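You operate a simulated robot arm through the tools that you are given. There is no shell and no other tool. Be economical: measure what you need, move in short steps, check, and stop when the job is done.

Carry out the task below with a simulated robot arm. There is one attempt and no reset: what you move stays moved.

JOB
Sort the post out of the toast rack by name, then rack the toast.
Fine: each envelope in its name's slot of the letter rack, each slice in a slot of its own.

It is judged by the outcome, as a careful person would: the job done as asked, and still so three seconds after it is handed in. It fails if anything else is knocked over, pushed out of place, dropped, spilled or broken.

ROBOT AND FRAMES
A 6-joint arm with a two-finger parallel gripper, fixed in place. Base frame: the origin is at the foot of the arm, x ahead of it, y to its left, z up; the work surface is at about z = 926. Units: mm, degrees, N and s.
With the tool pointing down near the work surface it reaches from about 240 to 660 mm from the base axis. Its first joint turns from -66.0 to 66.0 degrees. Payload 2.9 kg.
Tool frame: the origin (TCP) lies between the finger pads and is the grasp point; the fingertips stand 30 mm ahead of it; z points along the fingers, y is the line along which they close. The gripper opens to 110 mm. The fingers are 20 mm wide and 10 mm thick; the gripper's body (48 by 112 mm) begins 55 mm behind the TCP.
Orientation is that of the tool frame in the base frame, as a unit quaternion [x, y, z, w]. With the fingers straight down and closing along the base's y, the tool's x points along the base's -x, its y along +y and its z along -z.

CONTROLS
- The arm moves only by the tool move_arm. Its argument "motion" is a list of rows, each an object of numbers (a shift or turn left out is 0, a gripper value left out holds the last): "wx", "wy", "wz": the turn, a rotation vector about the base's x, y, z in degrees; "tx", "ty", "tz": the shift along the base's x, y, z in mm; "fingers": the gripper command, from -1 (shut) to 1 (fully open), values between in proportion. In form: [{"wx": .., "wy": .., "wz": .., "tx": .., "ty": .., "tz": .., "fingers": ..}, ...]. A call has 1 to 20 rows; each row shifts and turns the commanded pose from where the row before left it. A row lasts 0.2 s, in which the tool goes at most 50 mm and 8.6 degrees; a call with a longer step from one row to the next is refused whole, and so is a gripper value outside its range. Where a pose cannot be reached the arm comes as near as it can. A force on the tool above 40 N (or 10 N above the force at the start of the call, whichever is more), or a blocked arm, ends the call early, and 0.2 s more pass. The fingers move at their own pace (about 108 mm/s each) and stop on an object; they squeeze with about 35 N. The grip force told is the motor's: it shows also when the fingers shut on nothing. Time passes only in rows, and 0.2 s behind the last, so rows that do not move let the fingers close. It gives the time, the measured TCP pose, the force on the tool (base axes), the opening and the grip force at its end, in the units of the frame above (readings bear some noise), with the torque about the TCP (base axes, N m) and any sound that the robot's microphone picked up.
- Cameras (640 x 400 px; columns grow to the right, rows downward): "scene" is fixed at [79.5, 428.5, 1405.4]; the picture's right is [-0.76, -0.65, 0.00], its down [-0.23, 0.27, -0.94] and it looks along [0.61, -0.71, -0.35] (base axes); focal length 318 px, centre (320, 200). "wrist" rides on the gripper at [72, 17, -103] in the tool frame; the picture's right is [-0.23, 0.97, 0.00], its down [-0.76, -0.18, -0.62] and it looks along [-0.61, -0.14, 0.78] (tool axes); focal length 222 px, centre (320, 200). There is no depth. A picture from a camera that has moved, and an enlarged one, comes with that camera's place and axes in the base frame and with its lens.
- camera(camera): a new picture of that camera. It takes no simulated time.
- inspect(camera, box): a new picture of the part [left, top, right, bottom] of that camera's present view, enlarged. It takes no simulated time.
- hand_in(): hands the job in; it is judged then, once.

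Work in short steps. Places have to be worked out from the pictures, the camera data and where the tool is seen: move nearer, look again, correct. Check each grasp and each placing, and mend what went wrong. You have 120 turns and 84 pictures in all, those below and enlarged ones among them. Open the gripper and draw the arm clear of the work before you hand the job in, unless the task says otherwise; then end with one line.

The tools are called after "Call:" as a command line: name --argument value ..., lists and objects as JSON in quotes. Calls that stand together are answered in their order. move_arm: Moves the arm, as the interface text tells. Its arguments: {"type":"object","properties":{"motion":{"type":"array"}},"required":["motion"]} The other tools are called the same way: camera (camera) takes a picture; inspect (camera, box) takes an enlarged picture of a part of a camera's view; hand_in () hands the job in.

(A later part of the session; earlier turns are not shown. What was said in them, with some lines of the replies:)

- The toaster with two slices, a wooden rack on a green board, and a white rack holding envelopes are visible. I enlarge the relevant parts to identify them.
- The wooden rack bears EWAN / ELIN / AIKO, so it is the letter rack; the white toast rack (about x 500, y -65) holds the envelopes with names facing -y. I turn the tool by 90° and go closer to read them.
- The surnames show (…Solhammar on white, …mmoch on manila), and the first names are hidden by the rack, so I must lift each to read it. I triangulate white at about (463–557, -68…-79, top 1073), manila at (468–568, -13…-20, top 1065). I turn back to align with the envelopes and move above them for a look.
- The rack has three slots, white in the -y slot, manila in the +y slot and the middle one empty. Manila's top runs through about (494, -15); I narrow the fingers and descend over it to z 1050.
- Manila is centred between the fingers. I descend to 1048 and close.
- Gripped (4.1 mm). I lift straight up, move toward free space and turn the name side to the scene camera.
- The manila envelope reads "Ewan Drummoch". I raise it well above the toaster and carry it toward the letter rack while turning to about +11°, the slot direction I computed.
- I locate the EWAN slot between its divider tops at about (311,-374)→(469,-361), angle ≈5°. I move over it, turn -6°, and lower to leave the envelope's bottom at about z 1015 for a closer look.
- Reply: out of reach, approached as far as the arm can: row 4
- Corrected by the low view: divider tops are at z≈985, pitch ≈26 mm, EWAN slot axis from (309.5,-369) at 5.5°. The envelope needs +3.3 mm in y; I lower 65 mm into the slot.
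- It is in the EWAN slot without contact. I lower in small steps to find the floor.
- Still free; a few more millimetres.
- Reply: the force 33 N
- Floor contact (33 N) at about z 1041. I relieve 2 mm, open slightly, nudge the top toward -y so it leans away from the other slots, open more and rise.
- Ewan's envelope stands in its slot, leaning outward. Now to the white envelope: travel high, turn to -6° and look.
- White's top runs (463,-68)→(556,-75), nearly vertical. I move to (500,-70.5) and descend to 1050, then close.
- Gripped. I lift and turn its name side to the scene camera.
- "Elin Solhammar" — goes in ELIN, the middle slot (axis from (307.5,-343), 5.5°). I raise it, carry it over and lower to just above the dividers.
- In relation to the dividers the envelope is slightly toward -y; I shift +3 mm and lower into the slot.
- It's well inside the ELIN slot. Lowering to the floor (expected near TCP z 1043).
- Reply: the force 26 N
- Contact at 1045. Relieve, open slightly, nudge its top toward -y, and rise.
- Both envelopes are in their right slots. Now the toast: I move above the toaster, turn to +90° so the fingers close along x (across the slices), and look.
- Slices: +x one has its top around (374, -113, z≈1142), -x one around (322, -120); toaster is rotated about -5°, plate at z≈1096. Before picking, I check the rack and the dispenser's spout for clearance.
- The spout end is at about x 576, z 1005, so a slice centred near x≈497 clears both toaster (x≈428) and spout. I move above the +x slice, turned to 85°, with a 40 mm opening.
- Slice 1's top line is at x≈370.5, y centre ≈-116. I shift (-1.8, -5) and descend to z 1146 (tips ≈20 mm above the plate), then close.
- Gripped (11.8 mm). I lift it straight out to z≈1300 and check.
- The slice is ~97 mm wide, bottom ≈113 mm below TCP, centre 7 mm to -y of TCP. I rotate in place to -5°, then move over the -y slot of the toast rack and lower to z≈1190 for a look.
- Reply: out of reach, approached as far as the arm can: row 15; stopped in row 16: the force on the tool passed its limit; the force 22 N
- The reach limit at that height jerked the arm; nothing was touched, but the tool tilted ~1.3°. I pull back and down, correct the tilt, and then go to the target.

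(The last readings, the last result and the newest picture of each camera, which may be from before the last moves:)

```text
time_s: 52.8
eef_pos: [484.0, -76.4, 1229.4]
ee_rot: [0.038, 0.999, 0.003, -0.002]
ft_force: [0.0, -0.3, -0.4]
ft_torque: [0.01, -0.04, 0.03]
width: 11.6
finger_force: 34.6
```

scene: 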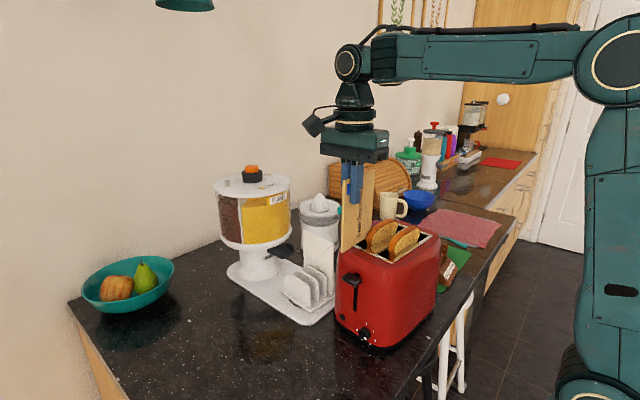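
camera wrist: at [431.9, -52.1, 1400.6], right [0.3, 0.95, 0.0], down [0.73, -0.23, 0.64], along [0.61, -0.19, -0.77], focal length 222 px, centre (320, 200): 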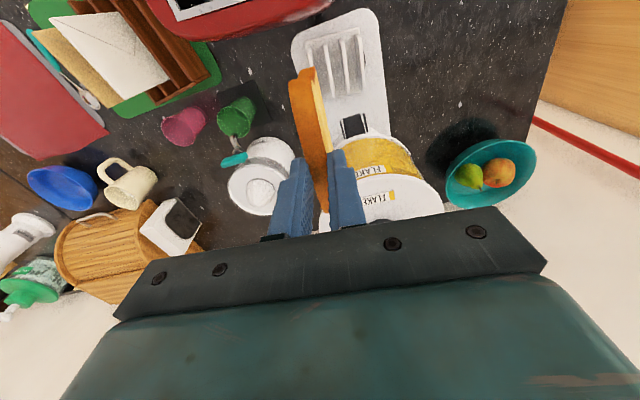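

Call:
move_arm --motion '[{"tx": 8, "ty": 5.4, "tz": -20, "wx": -0.35, "wy": -0.2}, {"tx": 15, "tz": -20}, {"tz": -20}, {}]'

Call:
camera --camera "wrist"

Call:
inspect --camera "scene" --box '[260, 180, 390, 330]'

```text
time_s: 53.8
eef_pos: [507.6, -69.9, 1168.6]
ee_rot: [0.039, 0.999, -0.002, 0.0]
ft_force: [0.3, -0.3, 0.5]
ft_torque: [0.01, 0.03, -0.05]
width: 11.7
finger_force: 35.0
```

```text
41 pictures are left
camera wrist: at [436.2, -46.5, 1272.0], right [0.3, 0.95, 0.0], down [0.75, -0.23, 0.62], along [0.59, -0.19, -0.78], focal length 222 px, centre (320, 200)
```

wrist: 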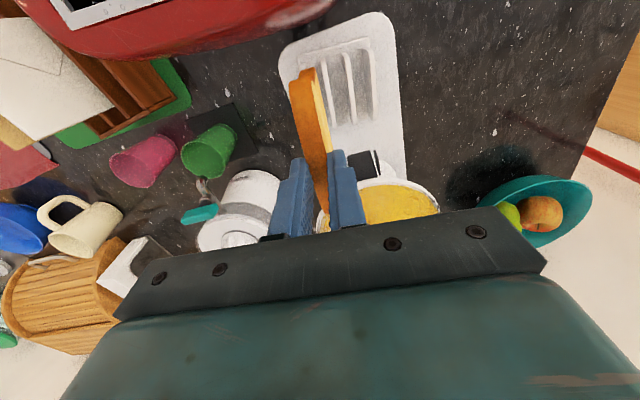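

```text
2.67 times, centred on (325, 255) of scene
camera zoom: at [79.5, 428.4, 1405.4], right [-0.76, -0.65, 0.0], down [-0.23, 0.27, -0.94], along [0.61, -0.71, -0.35], focal length 848 px, centre (307, 53)
```

zoom: 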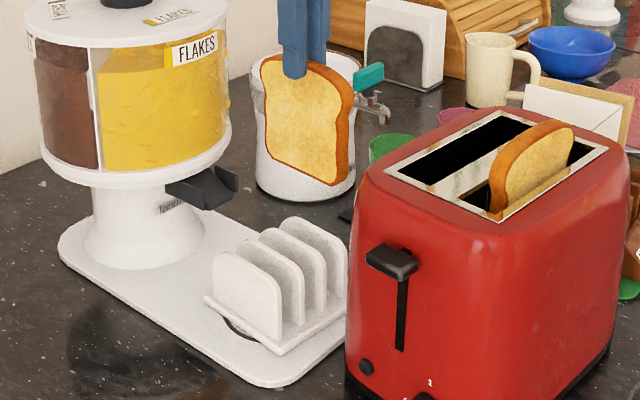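

Call:
inspect --camera "wrist" --box '[260, 10, 420, 190]'

```text
2.22 times, centred on (340, 100) of wrist
camera zoom: at [436.2, -46.5, 1272.0], right [0.3, 0.95, 0.0], down [0.75, -0.23, 0.62], along [0.59, -0.19, -0.78], focal length 494 px, centre (276, 422)
```

zoom: 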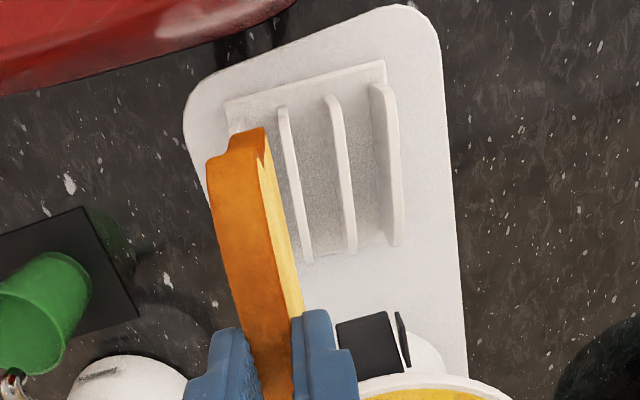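

Walls measured at x=500: B≈-57.5, C≈-34, D≈-11.5, A≈-81; the slice lies at -70 versus slot centre -69. I turn -1° and lower 65 mm, so its bottom enters between A and B.

Call:
move_arm --motion '[{"wz": -1, "ty": 0.8, "tz": -15}, {"tz": -20}, {"tz": -15}, {"tz": -15}, {}]'

Call:
inspect --camera "wrist" --box '[240, 10, 420, 210]'

Call:
inspect --camera "scene" --box '[270, 210, 380, 330]'

```text
time_s: 55.0
eef_pos: [533.5, -71.7, 1129.1]
ee_rot: [0.047, 0.999, -0.001, -0.003]
ft_force: [0.2, -1.0, -0.3]
ft_torque: [-0.04, 0.03, 0.0]
width: 12.0
finger_force: 35.2
out of reach, approached as far as the arm can: row 2, 3, 4
```

```text
2.00 times, centred on (330, 110) of wrist
camera zoom: at [463.9, -48.2, 1232.2], right [0.32, 0.95, 0.0], down [0.74, -0.25, 0.62], along [0.59, -0.2, -0.78], focal length 444 px, centre (300, 380)
```

zoom: 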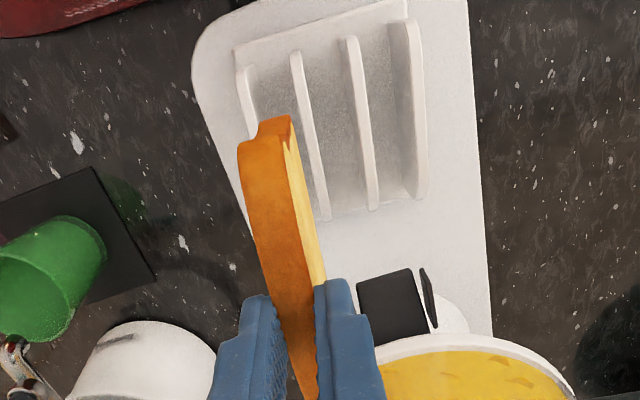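

```text
3.33 times, centred on (325, 270) of scene
camera zoom: at [79.5, 428.5, 1405.4], right [-0.76, -0.65, 0.0], down [-0.23, 0.27, -0.94], along [0.61, -0.71, -0.35], focal length 1060 px, centre (303, -33)
```

zoom: 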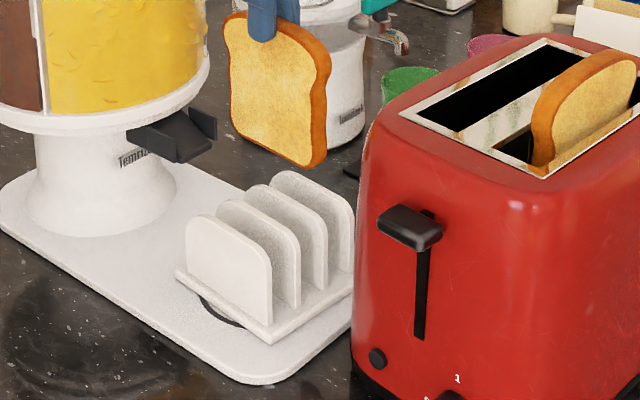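

The arm drifted to x=533 with "out of reach" where it should be reachable; I check the arm's configuration before moving on.

Call:
camera --camera "scene"

```text
36 pictures are left
```

scene: 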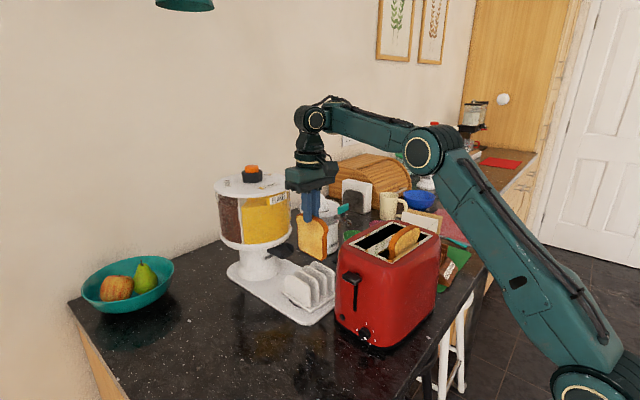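

Call:
move_arm --motion '[{"tz": 25}, {}]'

```text
time_s: 55.6
eef_pos: [533.7, -72.6, 1154.1]
ee_rot: [0.046, 0.999, -0.001, 0.0]
ft_force: [0.3, 0.0, -1.0]
ft_torque: [0.0, 0.01, 0.02]
width: 11.9
finger_force: 35.4
```

Commanded pose follows the measured one. I shift back -26 mm in x at this height.

Call:
move_arm --motion '[{"tx": -13}, {"tx": -13}, {}]'

```text
time_s: 56.4
eef_pos: [509.2, -73.5, 1156.3]
ee_rot: [0.048, 0.999, 0.0, -0.002]
ft_force: [0.1, -0.3, 0.3]
ft_torque: [0.0, 0.02, 0.02]
width: 11.9
finger_force: 35.2
```

Call:
move_arm --motion '[{"tx": -8, "ty": 2, "tz": -8}, {"tz": -8}, {}]'

```text
time_s: 57.2
eef_pos: [513.3, -72.2, 1152.8]
ee_rot: [0.046, 0.999, 0.0, -0.001]
ft_force: [-0.3, -0.2, 0.6]
ft_torque: [0.01, 0.0, 0.01]
width: 12.0
finger_force: 35.0
out of reach, approached as far as the arm can: row 1, 2
```

The boundary pattern shows the elbow flipped through straight at that reach limit and now cannot fold inward. I go back up to full extension above the rack (free space) and pull inward there to flip it back.

Call:
move_arm --motion '[{"tz": 35}, {"tz": 35}, {"tz": 35}, {"tz": 30}, {}]'

Call:
camera --camera "scene"

```text
time_s: 58.4
eef_pos: [515.8, -71.9, 1286.6]
ee_rot: [0.045, 0.999, -0.002, 0.006]
ft_force: [8.0, 0.3, -11.7]
ft_torque: [-0.11, 0.1, -0.14]
width: 11.8
finger_force: 34.9
stopped in row 5: the force on the tool passed its limit (the readings are from after the stop); the commanded pose is now the measured one
```

```text
35 pictures are left
```

scene: 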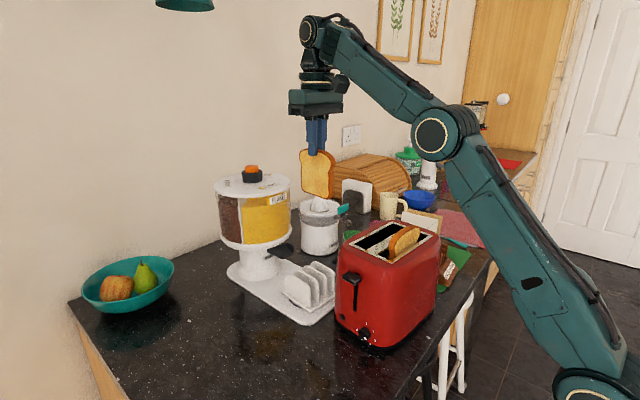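

The arm is almost straight now. I pull inward horizontally.

Call:
move_arm --motion '[{"tx": -10}, {"tx": -15}, {"tx": -15}, {}]'

Call:
camera --camera "scene"

```text
time_s: 59.4
eef_pos: [475.1, -71.9, 1287.2]
ee_rot: [0.044, 0.999, -0.001, 0.004]
ft_force: [-0.1, 0.1, -0.9]
ft_torque: [-0.03, 0.0, -0.01]
width: 11.7
finger_force: 35.2
```

```text
34 pictures are left
```

scene: 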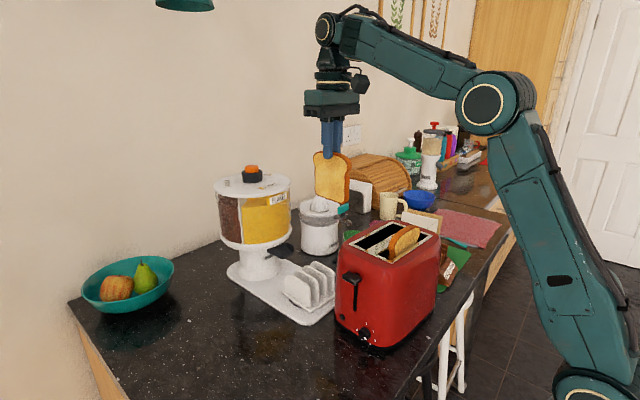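

The elbow is back up. I level the tool, go down first, then out to the slot.

Call:
move_arm --motion '[{"tz": -40, "wy": 0.45, "wx": 0.15}, {"tz": -40}, {"tz": -35}, {"tx": 16, "ty": 1}, {"tx": 16, "ty": 1}, {}]'

Call:
inspect --camera "wrist" --box '[260, 10, 420, 190]'

```text
time_s: 60.8
eef_pos: [508.3, -68.8, 1170.9]
ee_rot: [0.046, 0.999, -0.001, 0.0]
ft_force: [-0.1, -1.2, -0.2]
ft_torque: [0.05, 0.0, 0.0]
width: 11.8
finger_force: 35.1
```

```text
2.22 times, centred on (340, 100) of wrist
camera zoom: at [437.2, -45.9, 1274.3], right [0.31, 0.95, 0.0], down [0.74, -0.25, 0.62], along [0.59, -0.2, -0.78], focal length 494 px, centre (276, 422)
```

zoom: 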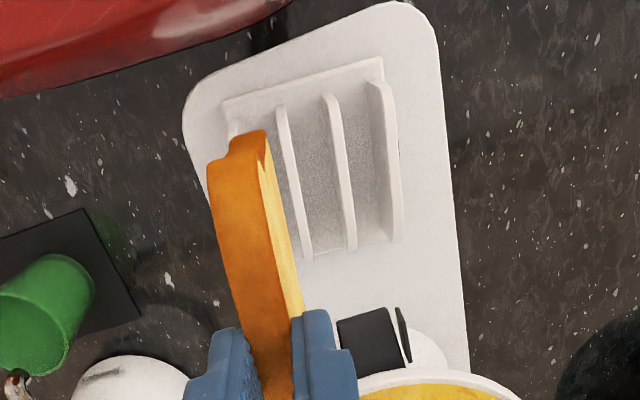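

Same geometry as before; shift -0.8 in y and lower.

Call:
move_arm --motion '[{"ty": -0.8, "tz": -15}, {"tz": -15}, {"tz": -12}, {"tz": -10}, {}]'

Call:
inspect --camera "wrist" --box '[250, 10, 410, 190]'

Call:
inspect --camera "scene" --box '[270, 210, 370, 330]'

```text
time_s: 62.0
eef_pos: [507.1, -71.4, 1119.8]
ee_rot: [0.045, 0.999, 0.0, 0.0]
ft_force: [-0.4, -0.6, -0.5]
ft_torque: [-0.01, 0.0, 0.0]
width: 11.8
finger_force: 35.1
```

```text
2.22 times, centred on (330, 100) of wrist
camera zoom: at [436.7, -46.8, 1222.2], right [0.31, 0.95, 0.0], down [0.74, -0.25, 0.62], along [0.59, -0.2, -0.78], focal length 494 px, centre (298, 422)
```

zoom: 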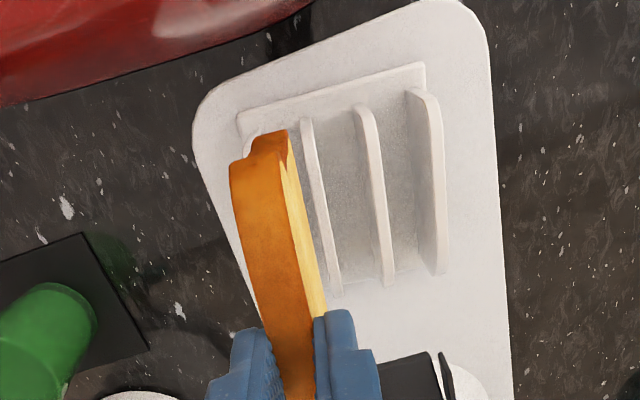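

```text
3.33 times, centred on (320, 270) of scene
camera zoom: at [79.5, 428.5, 1405.4], right [-0.76, -0.65, 0.0], down [-0.23, 0.27, -0.94], along [0.61, -0.71, -0.35], focal length 1060 px, centre (320, -33)
```

zoom: 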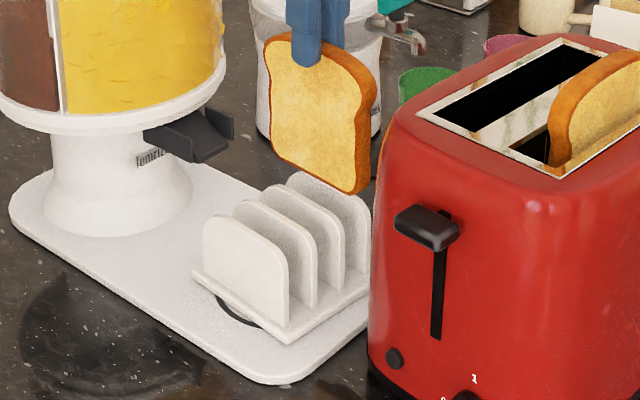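

The slice's bottom is just above the walls and centred (-64.5 vs slot centre -64 at that end). I continue down gently.

Call:
move_arm --motion '[{"tz": -8}, {"tz": -8}, {"tz": -8}, {"tz": -8}, {"tz": -8}, {"tz": -5}, {}]'

Call:
inspect --camera "wrist" --box '[250, 10, 410, 190]'

```text
time_s: 63.6
eef_pos: [508.9, -70.8, 1074.2]
ee_rot: [0.045, 0.999, 0.0, 0.001]
ft_force: [0.7, 0.1, -0.3]
ft_torque: [0.03, 0.04, -0.03]
width: 11.7
finger_force: 35.6
```

```text
2.22 times, centred on (330, 100) of wrist
camera zoom: at [437.0, -47.0, 1177.2], right [0.31, 0.95, 0.0], down [0.74, -0.25, 0.62], along [0.59, -0.2, -0.78], focal length 494 px, centre (298, 422)
```

zoom: 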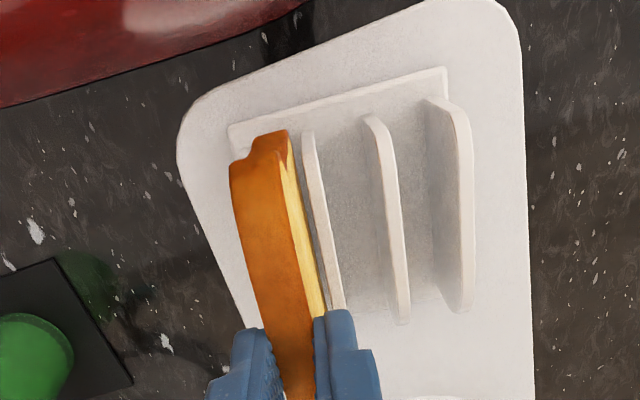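

Inside the slot with no contact force. Next I go down to the rack floor in small steps.

Call:
move_arm --motion '[{"tz": -5}, {"tz": -4}, {"tz": -3}, {"tz": -2}, {"tz": -2}, {}]'

```text
time_s: 65.0
eef_pos: [507.6, -70.0, 1057.9]
ee_rot: [0.045, 0.999, 0.0, 0.0]
ft_force: [0.3, -0.9, -1.4]
ft_torque: [0.0, -0.01, -0.02]
width: 11.5
finger_force: 34.7
```

Call:
move_arm --motion '[{"tz": -2}, {"tz": -2}, {"tz": -2}, {"tz": -2}, {}]'

```text
time_s: 66.2
eef_pos: [507.3, -70.3, 1050.7]
ee_rot: [0.046, 0.999, 0.0, -0.001]
ft_force: [0.0, 0.1, 0.3]
ft_torque: [-0.01, -0.02, -0.02]
width: 11.7
finger_force: 35.0
```

Call:
move_arm --motion '[{"tz": -2}, {"tz": -2}, {"tz": -2}, {"tz": -2}, {}]'

Call:
inspect --camera "scene" --box '[260, 190, 380, 330]'

```text
time_s: 67.4
eef_pos: [508.6, -71.5, 1045.1]
ee_rot: [0.045, 0.999, 0.0, 0.002]
ft_force: [-4.1, 1.9, 27.9]
ft_torque: [0.04, 0.29, -0.02]
width: 11.6
finger_force: 34.9
```

```text
2.86 times, centred on (320, 260) of scene
camera zoom: at [78.9, 428.6, 1405.4], right [-0.76, -0.65, 0.0], down [-0.23, 0.27, -0.94], along [0.61, -0.71, -0.35], focal length 908 px, centre (320, 29)
```

zoom: 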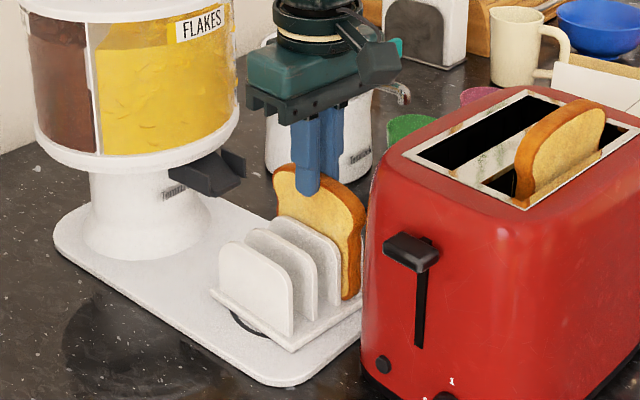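

Contact (28 N): the slice stands on the rack floor between walls A and B. I relieve 2 mm, open to ~30 mm and rise.

Call:
move_arm --motion '[{"tz": 1.5}, {"fingers": -0.5}, {}, {}, {"tz": 10}, {"tz": 25}, {"tz": 35}, {"tz": 40}, {"tz": 25}, {}]'

Call:
inspect --camera "wrist" --box '[240, 10, 420, 210]'

```text
time_s: 69.6
eef_pos: [506.8, -70.2, 1179.2]
ee_rot: [0.045, 0.999, 0.0, -0.001]
ft_force: [-0.1, 0.8, 0.3]
ft_torque: [0.0, -0.01, -0.03]
width: 27.6
finger_force: 0.0
```

```text
2.00 times, centred on (330, 110) of wrist
camera zoom: at [437.1, -46.6, 1282.7], right [0.31, 0.95, 0.0], down [0.74, -0.25, 0.62], along [0.59, -0.2, -0.78], focal length 444 px, centre (300, 380)
```

zoom: 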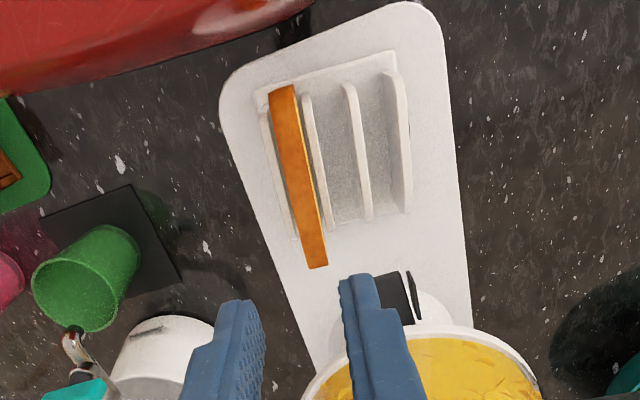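

Slice 1 stands in its slot. Now I retreat and turn to 85° above slice 2 (≈(322,-120)), lowering to z 1200.

Call:
move_arm --motion '[{"tx": -20, "tz": 20}, {"tx": -20, "tz": 30}, {"tx": -15, "ty": -5, "wz": 8.5, "fingers": -0.27}, {"tx": -15, "ty": -5, "wz": 8.5}, {"tx": -15, "ty": -5, "wz": 8.5}, {"tx": -15, "ty": -5, "wz": 8.5}, {"tx": -15, "ty": -5, "wz": 8.5}, {"tx": -15, "ty": -5, "wz": 8.5}, {"tx": -15, "ty": -5, "wz": 8.5}, {"tx": -15, "ty": -5, "wz": 8.5}, {"tx": -15, "ty": -5, "wz": 8.5}, {"tx": -10, "ty": -1, "wz": 8.5}, {"wz": 5}, {"tz": -30}, {}]'

Call:
camera --camera "wrist"

```text
time_s: 72.8
eef_pos: [323.8, -117.9, 1199.3]
ee_rot: [-0.675, 0.738, 0.0, -0.001]
ft_force: [-0.1, -0.3, 0.2]
ft_torque: [0.01, 0.01, 0.01]
width: 40.1
finger_force: 0.1
```

```text
27 pictures are left
camera wrist: at [299.4, -186.8, 1302.3], right [-0.95, 0.31, 0.0], down [0.24, 0.74, 0.62], along [0.2, 0.59, -0.78], focal length 222 px, centre (320, 200)
```

wrist: 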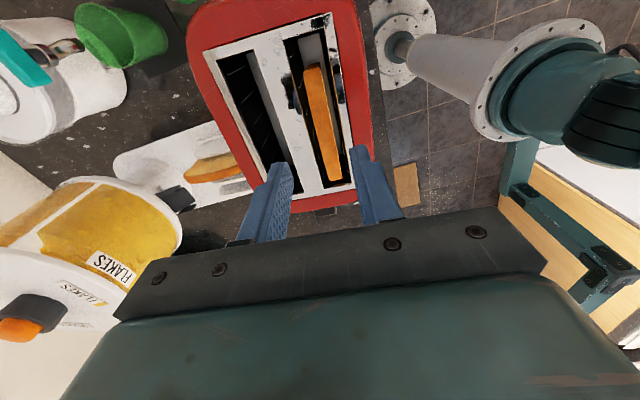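

Slice 2's top is at x≈318.5 near y -118. I shift -5 mm in x, descend to z 1146 and close.

Call:
move_arm --motion '[{"tx": -5, "ty": -2, "tz": -13}, {"tz": -20}, {"tz": -20}, {}, {"fingers": -1}, {}, {}]'

Call:
inspect --camera "scene" --box '[330, 150, 470, 270]'

```text
time_s: 74.4
eef_pos: [317.8, -118.5, 1146.1]
ee_rot: [-0.675, 0.738, 0.0, 0.001]
ft_force: [-0.3, -0.1, 0.3]
ft_torque: [0.02, 0.02, 0.02]
width: 11.6
finger_force: 34.5
```

```text
3.33 times, centred on (400, 210) of scene
camera zoom: at [79.5, 428.5, 1405.4], right [-0.76, -0.65, 0.0], down [-0.23, 0.27, -0.94], along [0.61, -0.71, -0.35], focal length 1060 px, centre (53, 167)
```

zoom: 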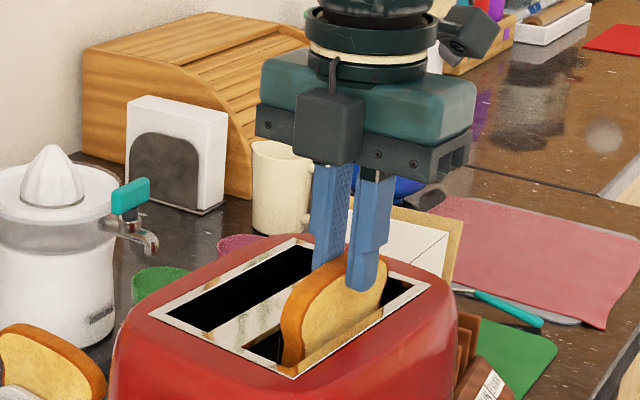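

Gripped (11.6 mm). I lift, check, then rotate.

Call:
move_arm --motion '[{"tz": 10}, {"tz": 20}, {"tz": 35}, {"tz": 40}, {}, {"wz": -8.5}, {"wz": -8.5}, {"wz": -8.5}, {"wz": -8.5}, {"wz": -8.5}, {"wz": -8.5}, {"wz": -8.5}, {"wz": -8.5}, {"wz": -8.5}, {"wz": -8.5}, {"wz": -5.1}, {}]'

Call:
inspect --camera "scene" --box '[310, 110, 470, 260]'

```text
time_s: 78.0
eef_pos: [318.6, -118.6, 1252.0]
ee_rot: [0.047, 0.999, 0.0, 0.001]
ft_force: [-0.3, 0.1, 0.5]
ft_torque: [0.0, 0.01, 0.0]
width: 11.6
finger_force: 34.7
```

```text
2.67 times, centred on (390, 185) of scene
camera zoom: at [79.5, 428.5, 1405.4], right [-0.76, -0.65, 0.0], down [-0.23, 0.27, -0.94], along [0.61, -0.71, -0.35], focal length 848 px, centre (133, 240)
```

zoom: 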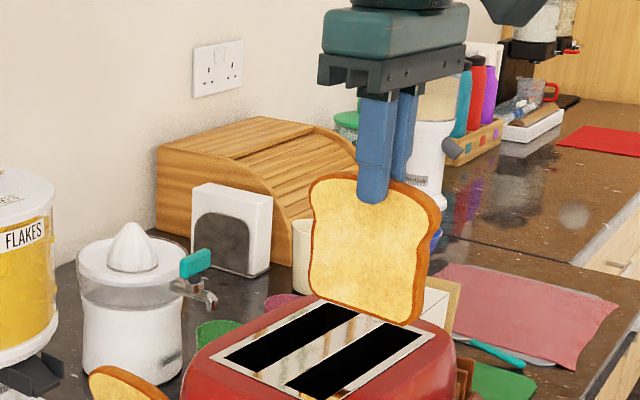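

Held centrally. I carry it over, lower at x≈465, then go out to (503,-23) above slot C–D and look.

Call:
move_arm --motion '[{"tx": 37, "ty": 24}, {"tx": 37, "ty": 24}, {"tx": 37, "ty": 24}, {"tx": 35, "ty": 23}, {"tz": -40}, {"tz": -40}, {"tx": 19}, {"tx": 19.5}, {}]'

Call:
inspect --camera "wrist" --box '[240, 10, 420, 210]'

```text
time_s: 80.0
eef_pos: [501.7, -23.6, 1170.2]
ee_rot: [0.046, 0.999, 0.0, 0.0]
ft_force: [-1.2, -0.1, -0.8]
ft_torque: [-0.03, -0.03, -0.04]
width: 11.9
finger_force: 34.5
```

```text
2.00 times, centred on (330, 110) of wrist
camera zoom: at [431.0, 0.1, 1273.8], right [0.32, 0.95, 0.0], down [0.74, -0.25, 0.62], along [0.59, -0.2, -0.78], focal length 444 px, centre (300, 380)
```

zoom: 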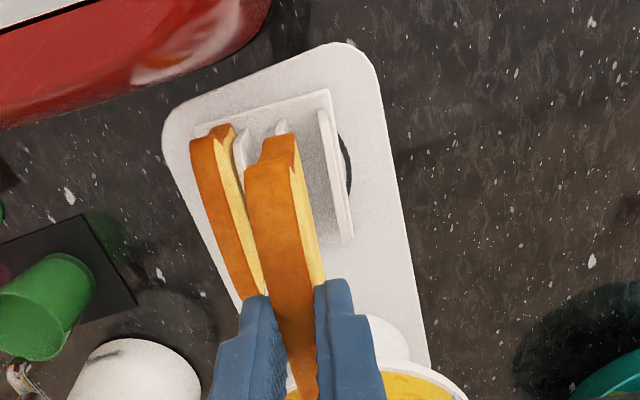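

Re-triangulating, the wall edges I'd used were base points: C≈-27.5, D≈0 at x 476, so slot C–D's centre is y≈-16 at x 500 (agrees with where the manila stood). I shift +7.6 mm, then lower until just above the walls.

Call:
move_arm --motion '[{"ty": 4}, {"ty": 3.6}, {"tz": -20}, {"tz": -20}, {"tz": -15}, {}]'

Call:
inspect --camera "wrist" --box '[240, 10, 420, 210]'

Call:
inspect --camera "scene" --box '[260, 200, 370, 330]'

```text
time_s: 81.4
eef_pos: [501.7, -16.3, 1114.8]
ee_rot: [0.046, 0.999, 0.0, 0.0]
ft_force: [0.1, 0.0, -1.0]
ft_torque: [0.03, -0.01, -0.01]
width: 11.8
finger_force: 34.7
```

```text
2.00 times, centred on (330, 110) of wrist
camera zoom: at [431.3, 8.0, 1218.9], right [0.32, 0.95, 0.0], down [0.74, -0.25, 0.62], along [0.59, -0.2, -0.78], focal length 444 px, centre (300, 380)
```

zoom: 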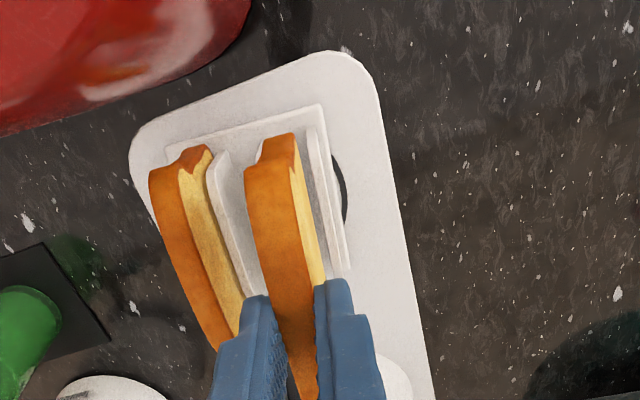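

```text
3.08 times, centred on (315, 265) of scene
camera zoom: at [79.5, 428.5, 1405.4], right [-0.76, -0.65, 0.0], down [-0.23, 0.27, -0.94], along [0.61, -0.71, -0.35], focal length 978 px, centre (335, 0)
```

zoom: 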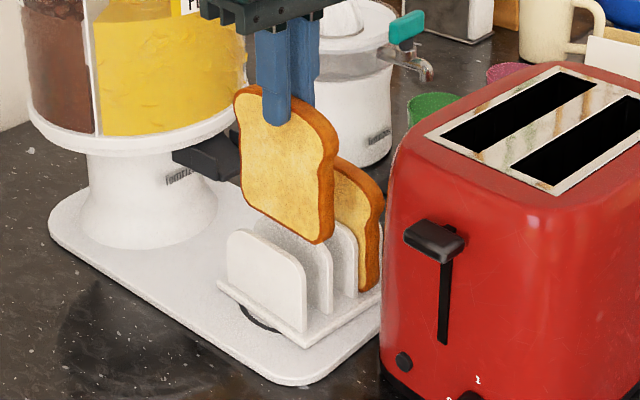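

Slice 2's bottom is between walls C and D. Lowering gently.

Call:
move_arm --motion '[{"tz": -8}, {"tz": -8}, {"tz": -8}, {"tz": -8}, {}]'

Call:
inspect --camera "wrist" --box '[240, 10, 420, 210]'

```text
time_s: 82.6
eef_pos: [502.5, -16.4, 1084.8]
ee_rot: [0.046, 0.999, 0.0, -0.001]
ft_force: [0.6, 0.2, 0.0]
ft_torque: [-0.04, 0.01, -0.01]
width: 11.7
finger_force: 34.6
```

```text
2.00 times, centred on (330, 110) of wrist
camera zoom: at [431.3, 8.0, 1186.9], right [0.32, 0.95, 0.0], down [0.74, -0.25, 0.62], along [0.59, -0.2, -0.78], focal length 444 px, centre (300, 380)
```

zoom: 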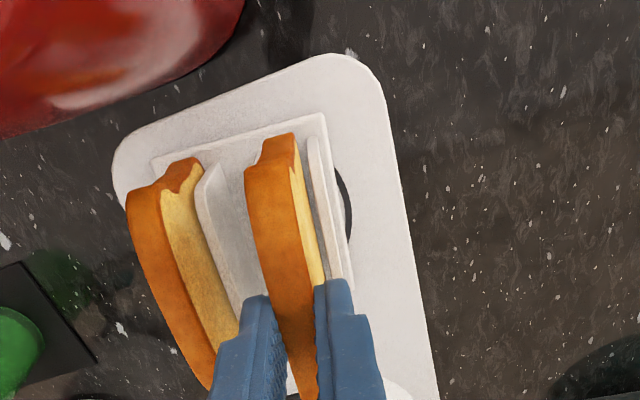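

No contact; slice is next to D inside the slot. Continue to floor (expected TCP z≈1046).

Call:
move_arm --motion '[{"tz": -8}, {"tz": -8}, {"tz": -8}, {"tz": -6}, {"tz": -3}, {}]'

```text
time_s: 84.0
eef_pos: [501.0, -15.7, 1051.3]
ee_rot: [0.046, 0.999, 0.001, 0.0]
ft_force: [-0.7, 0.6, -0.5]
ft_torque: [0.0, -0.04, 0.0]
width: 11.6
finger_force: 35.0
```

Call:
move_arm --motion '[{"tz": -2}, {"tz": -2}, {"tz": -2}, {"tz": -1}, {}]'

Call:
inspect --camera "scene" --box '[260, 200, 370, 330]'

```text
time_s: 85.2
eef_pos: [502.5, -16.6, 1043.7]
ee_rot: [0.046, 0.999, -0.001, 0.0]
ft_force: [0.2, 0.0, -0.2]
ft_torque: [-0.04, 0.0, 0.02]
width: 11.5
finger_force: 34.9
```

```text
3.08 times, centred on (315, 265) of scene
camera zoom: at [79.5, 428.5, 1405.4], right [-0.76, -0.65, 0.0], down [-0.23, 0.27, -0.94], along [0.61, -0.71, -0.35], focal length 978 px, centre (335, 0)
```

zoom: 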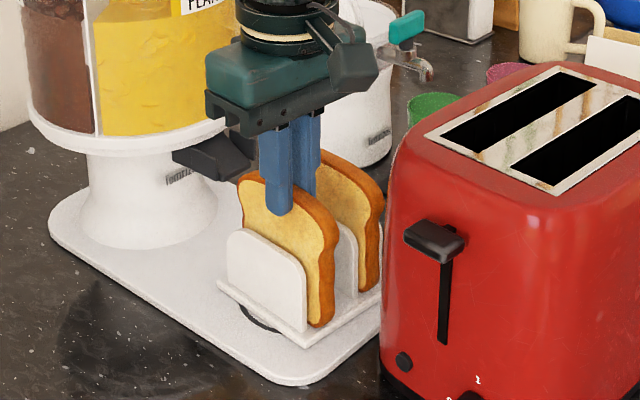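

Nearly at the floor. A couple more millimetres.

Call:
move_arm --motion '[{"tz": -1.5}, {"tz": -1.5}, {"tz": -1}, {}]'

```text
time_s: 86.2
eef_pos: [503.0, -16.7, 1042.6]
ee_rot: [0.046, 0.999, 0.0, 0.003]
ft_force: [-4.0, 0.8, 28.8]
ft_torque: [-0.01, 0.18, -0.03]
width: 11.6
finger_force: 34.9
```

Contact (29 N). Relieve, open, rise.

Call:
move_arm --motion '[{"tz": 1.5}, {"fingers": -0.5}, {}, {}, {"tz": 10}, {"tz": 25}, {"tz": 35}, {"tz": 40}, {"tx": -30, "tz": 20}, {"tx": -40}, {"tx": -40}, {}]'

Call:
camera --camera "wrist"

Call:
camera --camera "scene"

Call:
inspect --camera "scene" --box '[260, 200, 370, 330]'

```text
time_s: 88.8
eef_pos: [391.6, -16.5, 1171.5]
ee_rot: [0.046, 0.999, 0.0, 0.0]
ft_force: [-0.4, -0.6, -0.9]
ft_torque: [0.0, 0.03, -0.01]
width: 27.7
finger_force: 0.0
```

```text
19 pictures are left
camera wrist: at [320.2, 7.1, 1274.3], right [0.32, 0.95, 0.0], down [0.74, -0.25, 0.62], along [0.59, -0.2, -0.78], focal length 222 px, centre (320, 200)
```

wrist: 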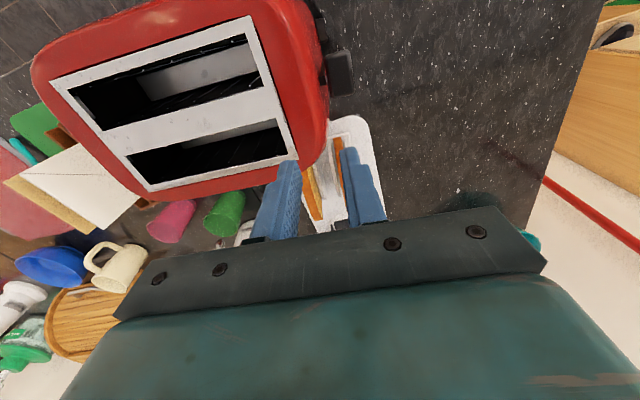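

```text
18 pictures are left
```

scene: 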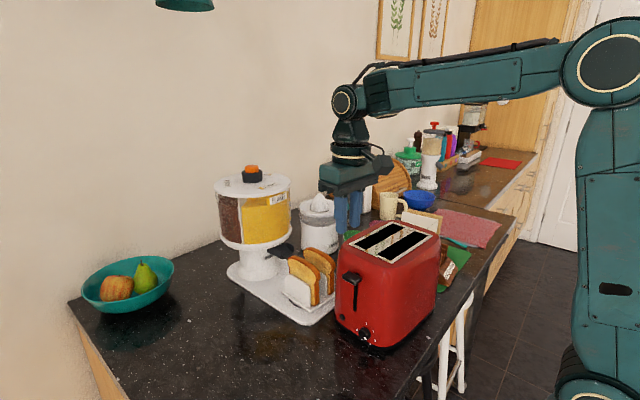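

```text
3.08 times, centred on (315, 265) of scene
camera zoom: at [79.5, 428.5, 1405.4], right [-0.76, -0.65, 0.0], down [-0.23, 0.27, -0.94], along [0.61, -0.71, -0.35], focal length 978 px, centre (335, 0)
```

zoom: 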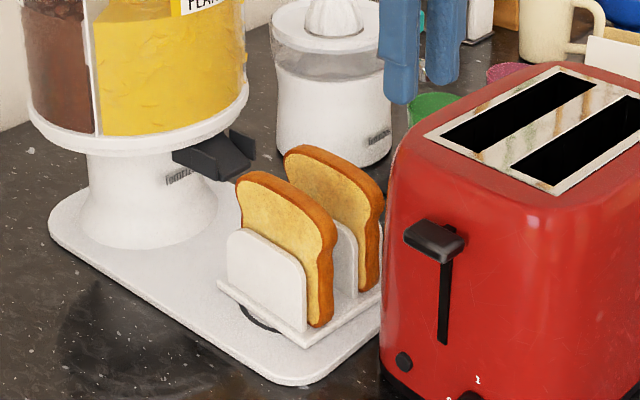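

Both slices stand in separate slots. I open the gripper, retreat to the start height and check everything from above.

Call:
move_arm --motion '[{"tz": 35, "fingers": 1}, {"tz": 35}, {"tz": 30, "ty": -20}, {"tx": -20, "ty": -40}, {"tx": -20, "ty": -45}, {"ty": -45}, {}]'

Call:
camera --camera "wrist"

Call:
inspect --camera "wrist" --box '[160, 20, 300, 180]'

```text
time_s: 90.4
eef_pos: [351.9, -166.3, 1271.2]
ee_rot: [0.046, 0.999, 0.0, -0.001]
ft_force: [0.1, 0.4, -0.4]
ft_torque: [0.02, 0.0, 0.01]
width: 110.1
finger_force: 0.1
```

```text
16 pictures are left
camera wrist: at [281.3, -143.4, 1374.0], right [0.32, 0.95, 0.0], down [0.74, -0.25, 0.62], along [0.59, -0.2, -0.78], focal length 222 px, centre (320, 200)
```

wrist: 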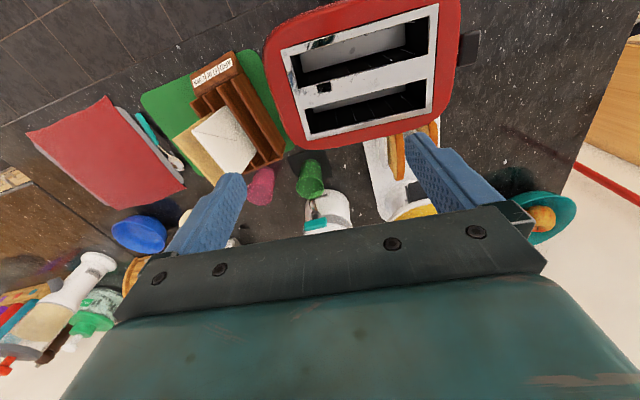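

```text
2.50 times, centred on (230, 100) of wrist
camera zoom: at [281.3, -143.4, 1374.0], right [0.32, 0.95, 0.0], down [0.74, -0.25, 0.62], along [0.59, -0.2, -0.78], focal length 555 px, centre (545, 450)
```

zoom: 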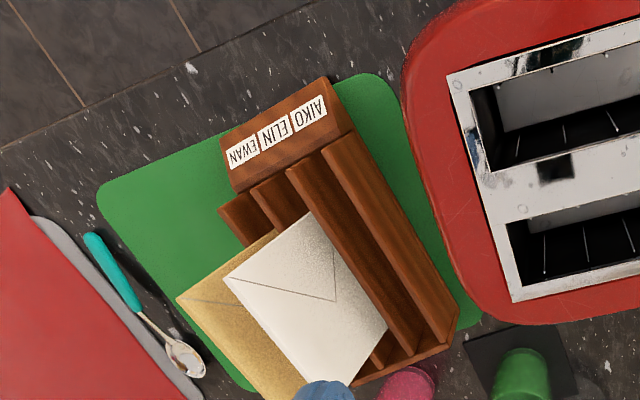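

The manila (Ewan) envelope is in the EWAN slot, the white (Elin) one is in ELIN, both slices are racked, and the arm is clear.

Call:
hand_in

```text
The job is handed in.
```

The job is done and handed in: Ewan's and Elin's envelopes are in their named slots of the letter rack, and each slice of toast stands in its own slot of the toast rack.
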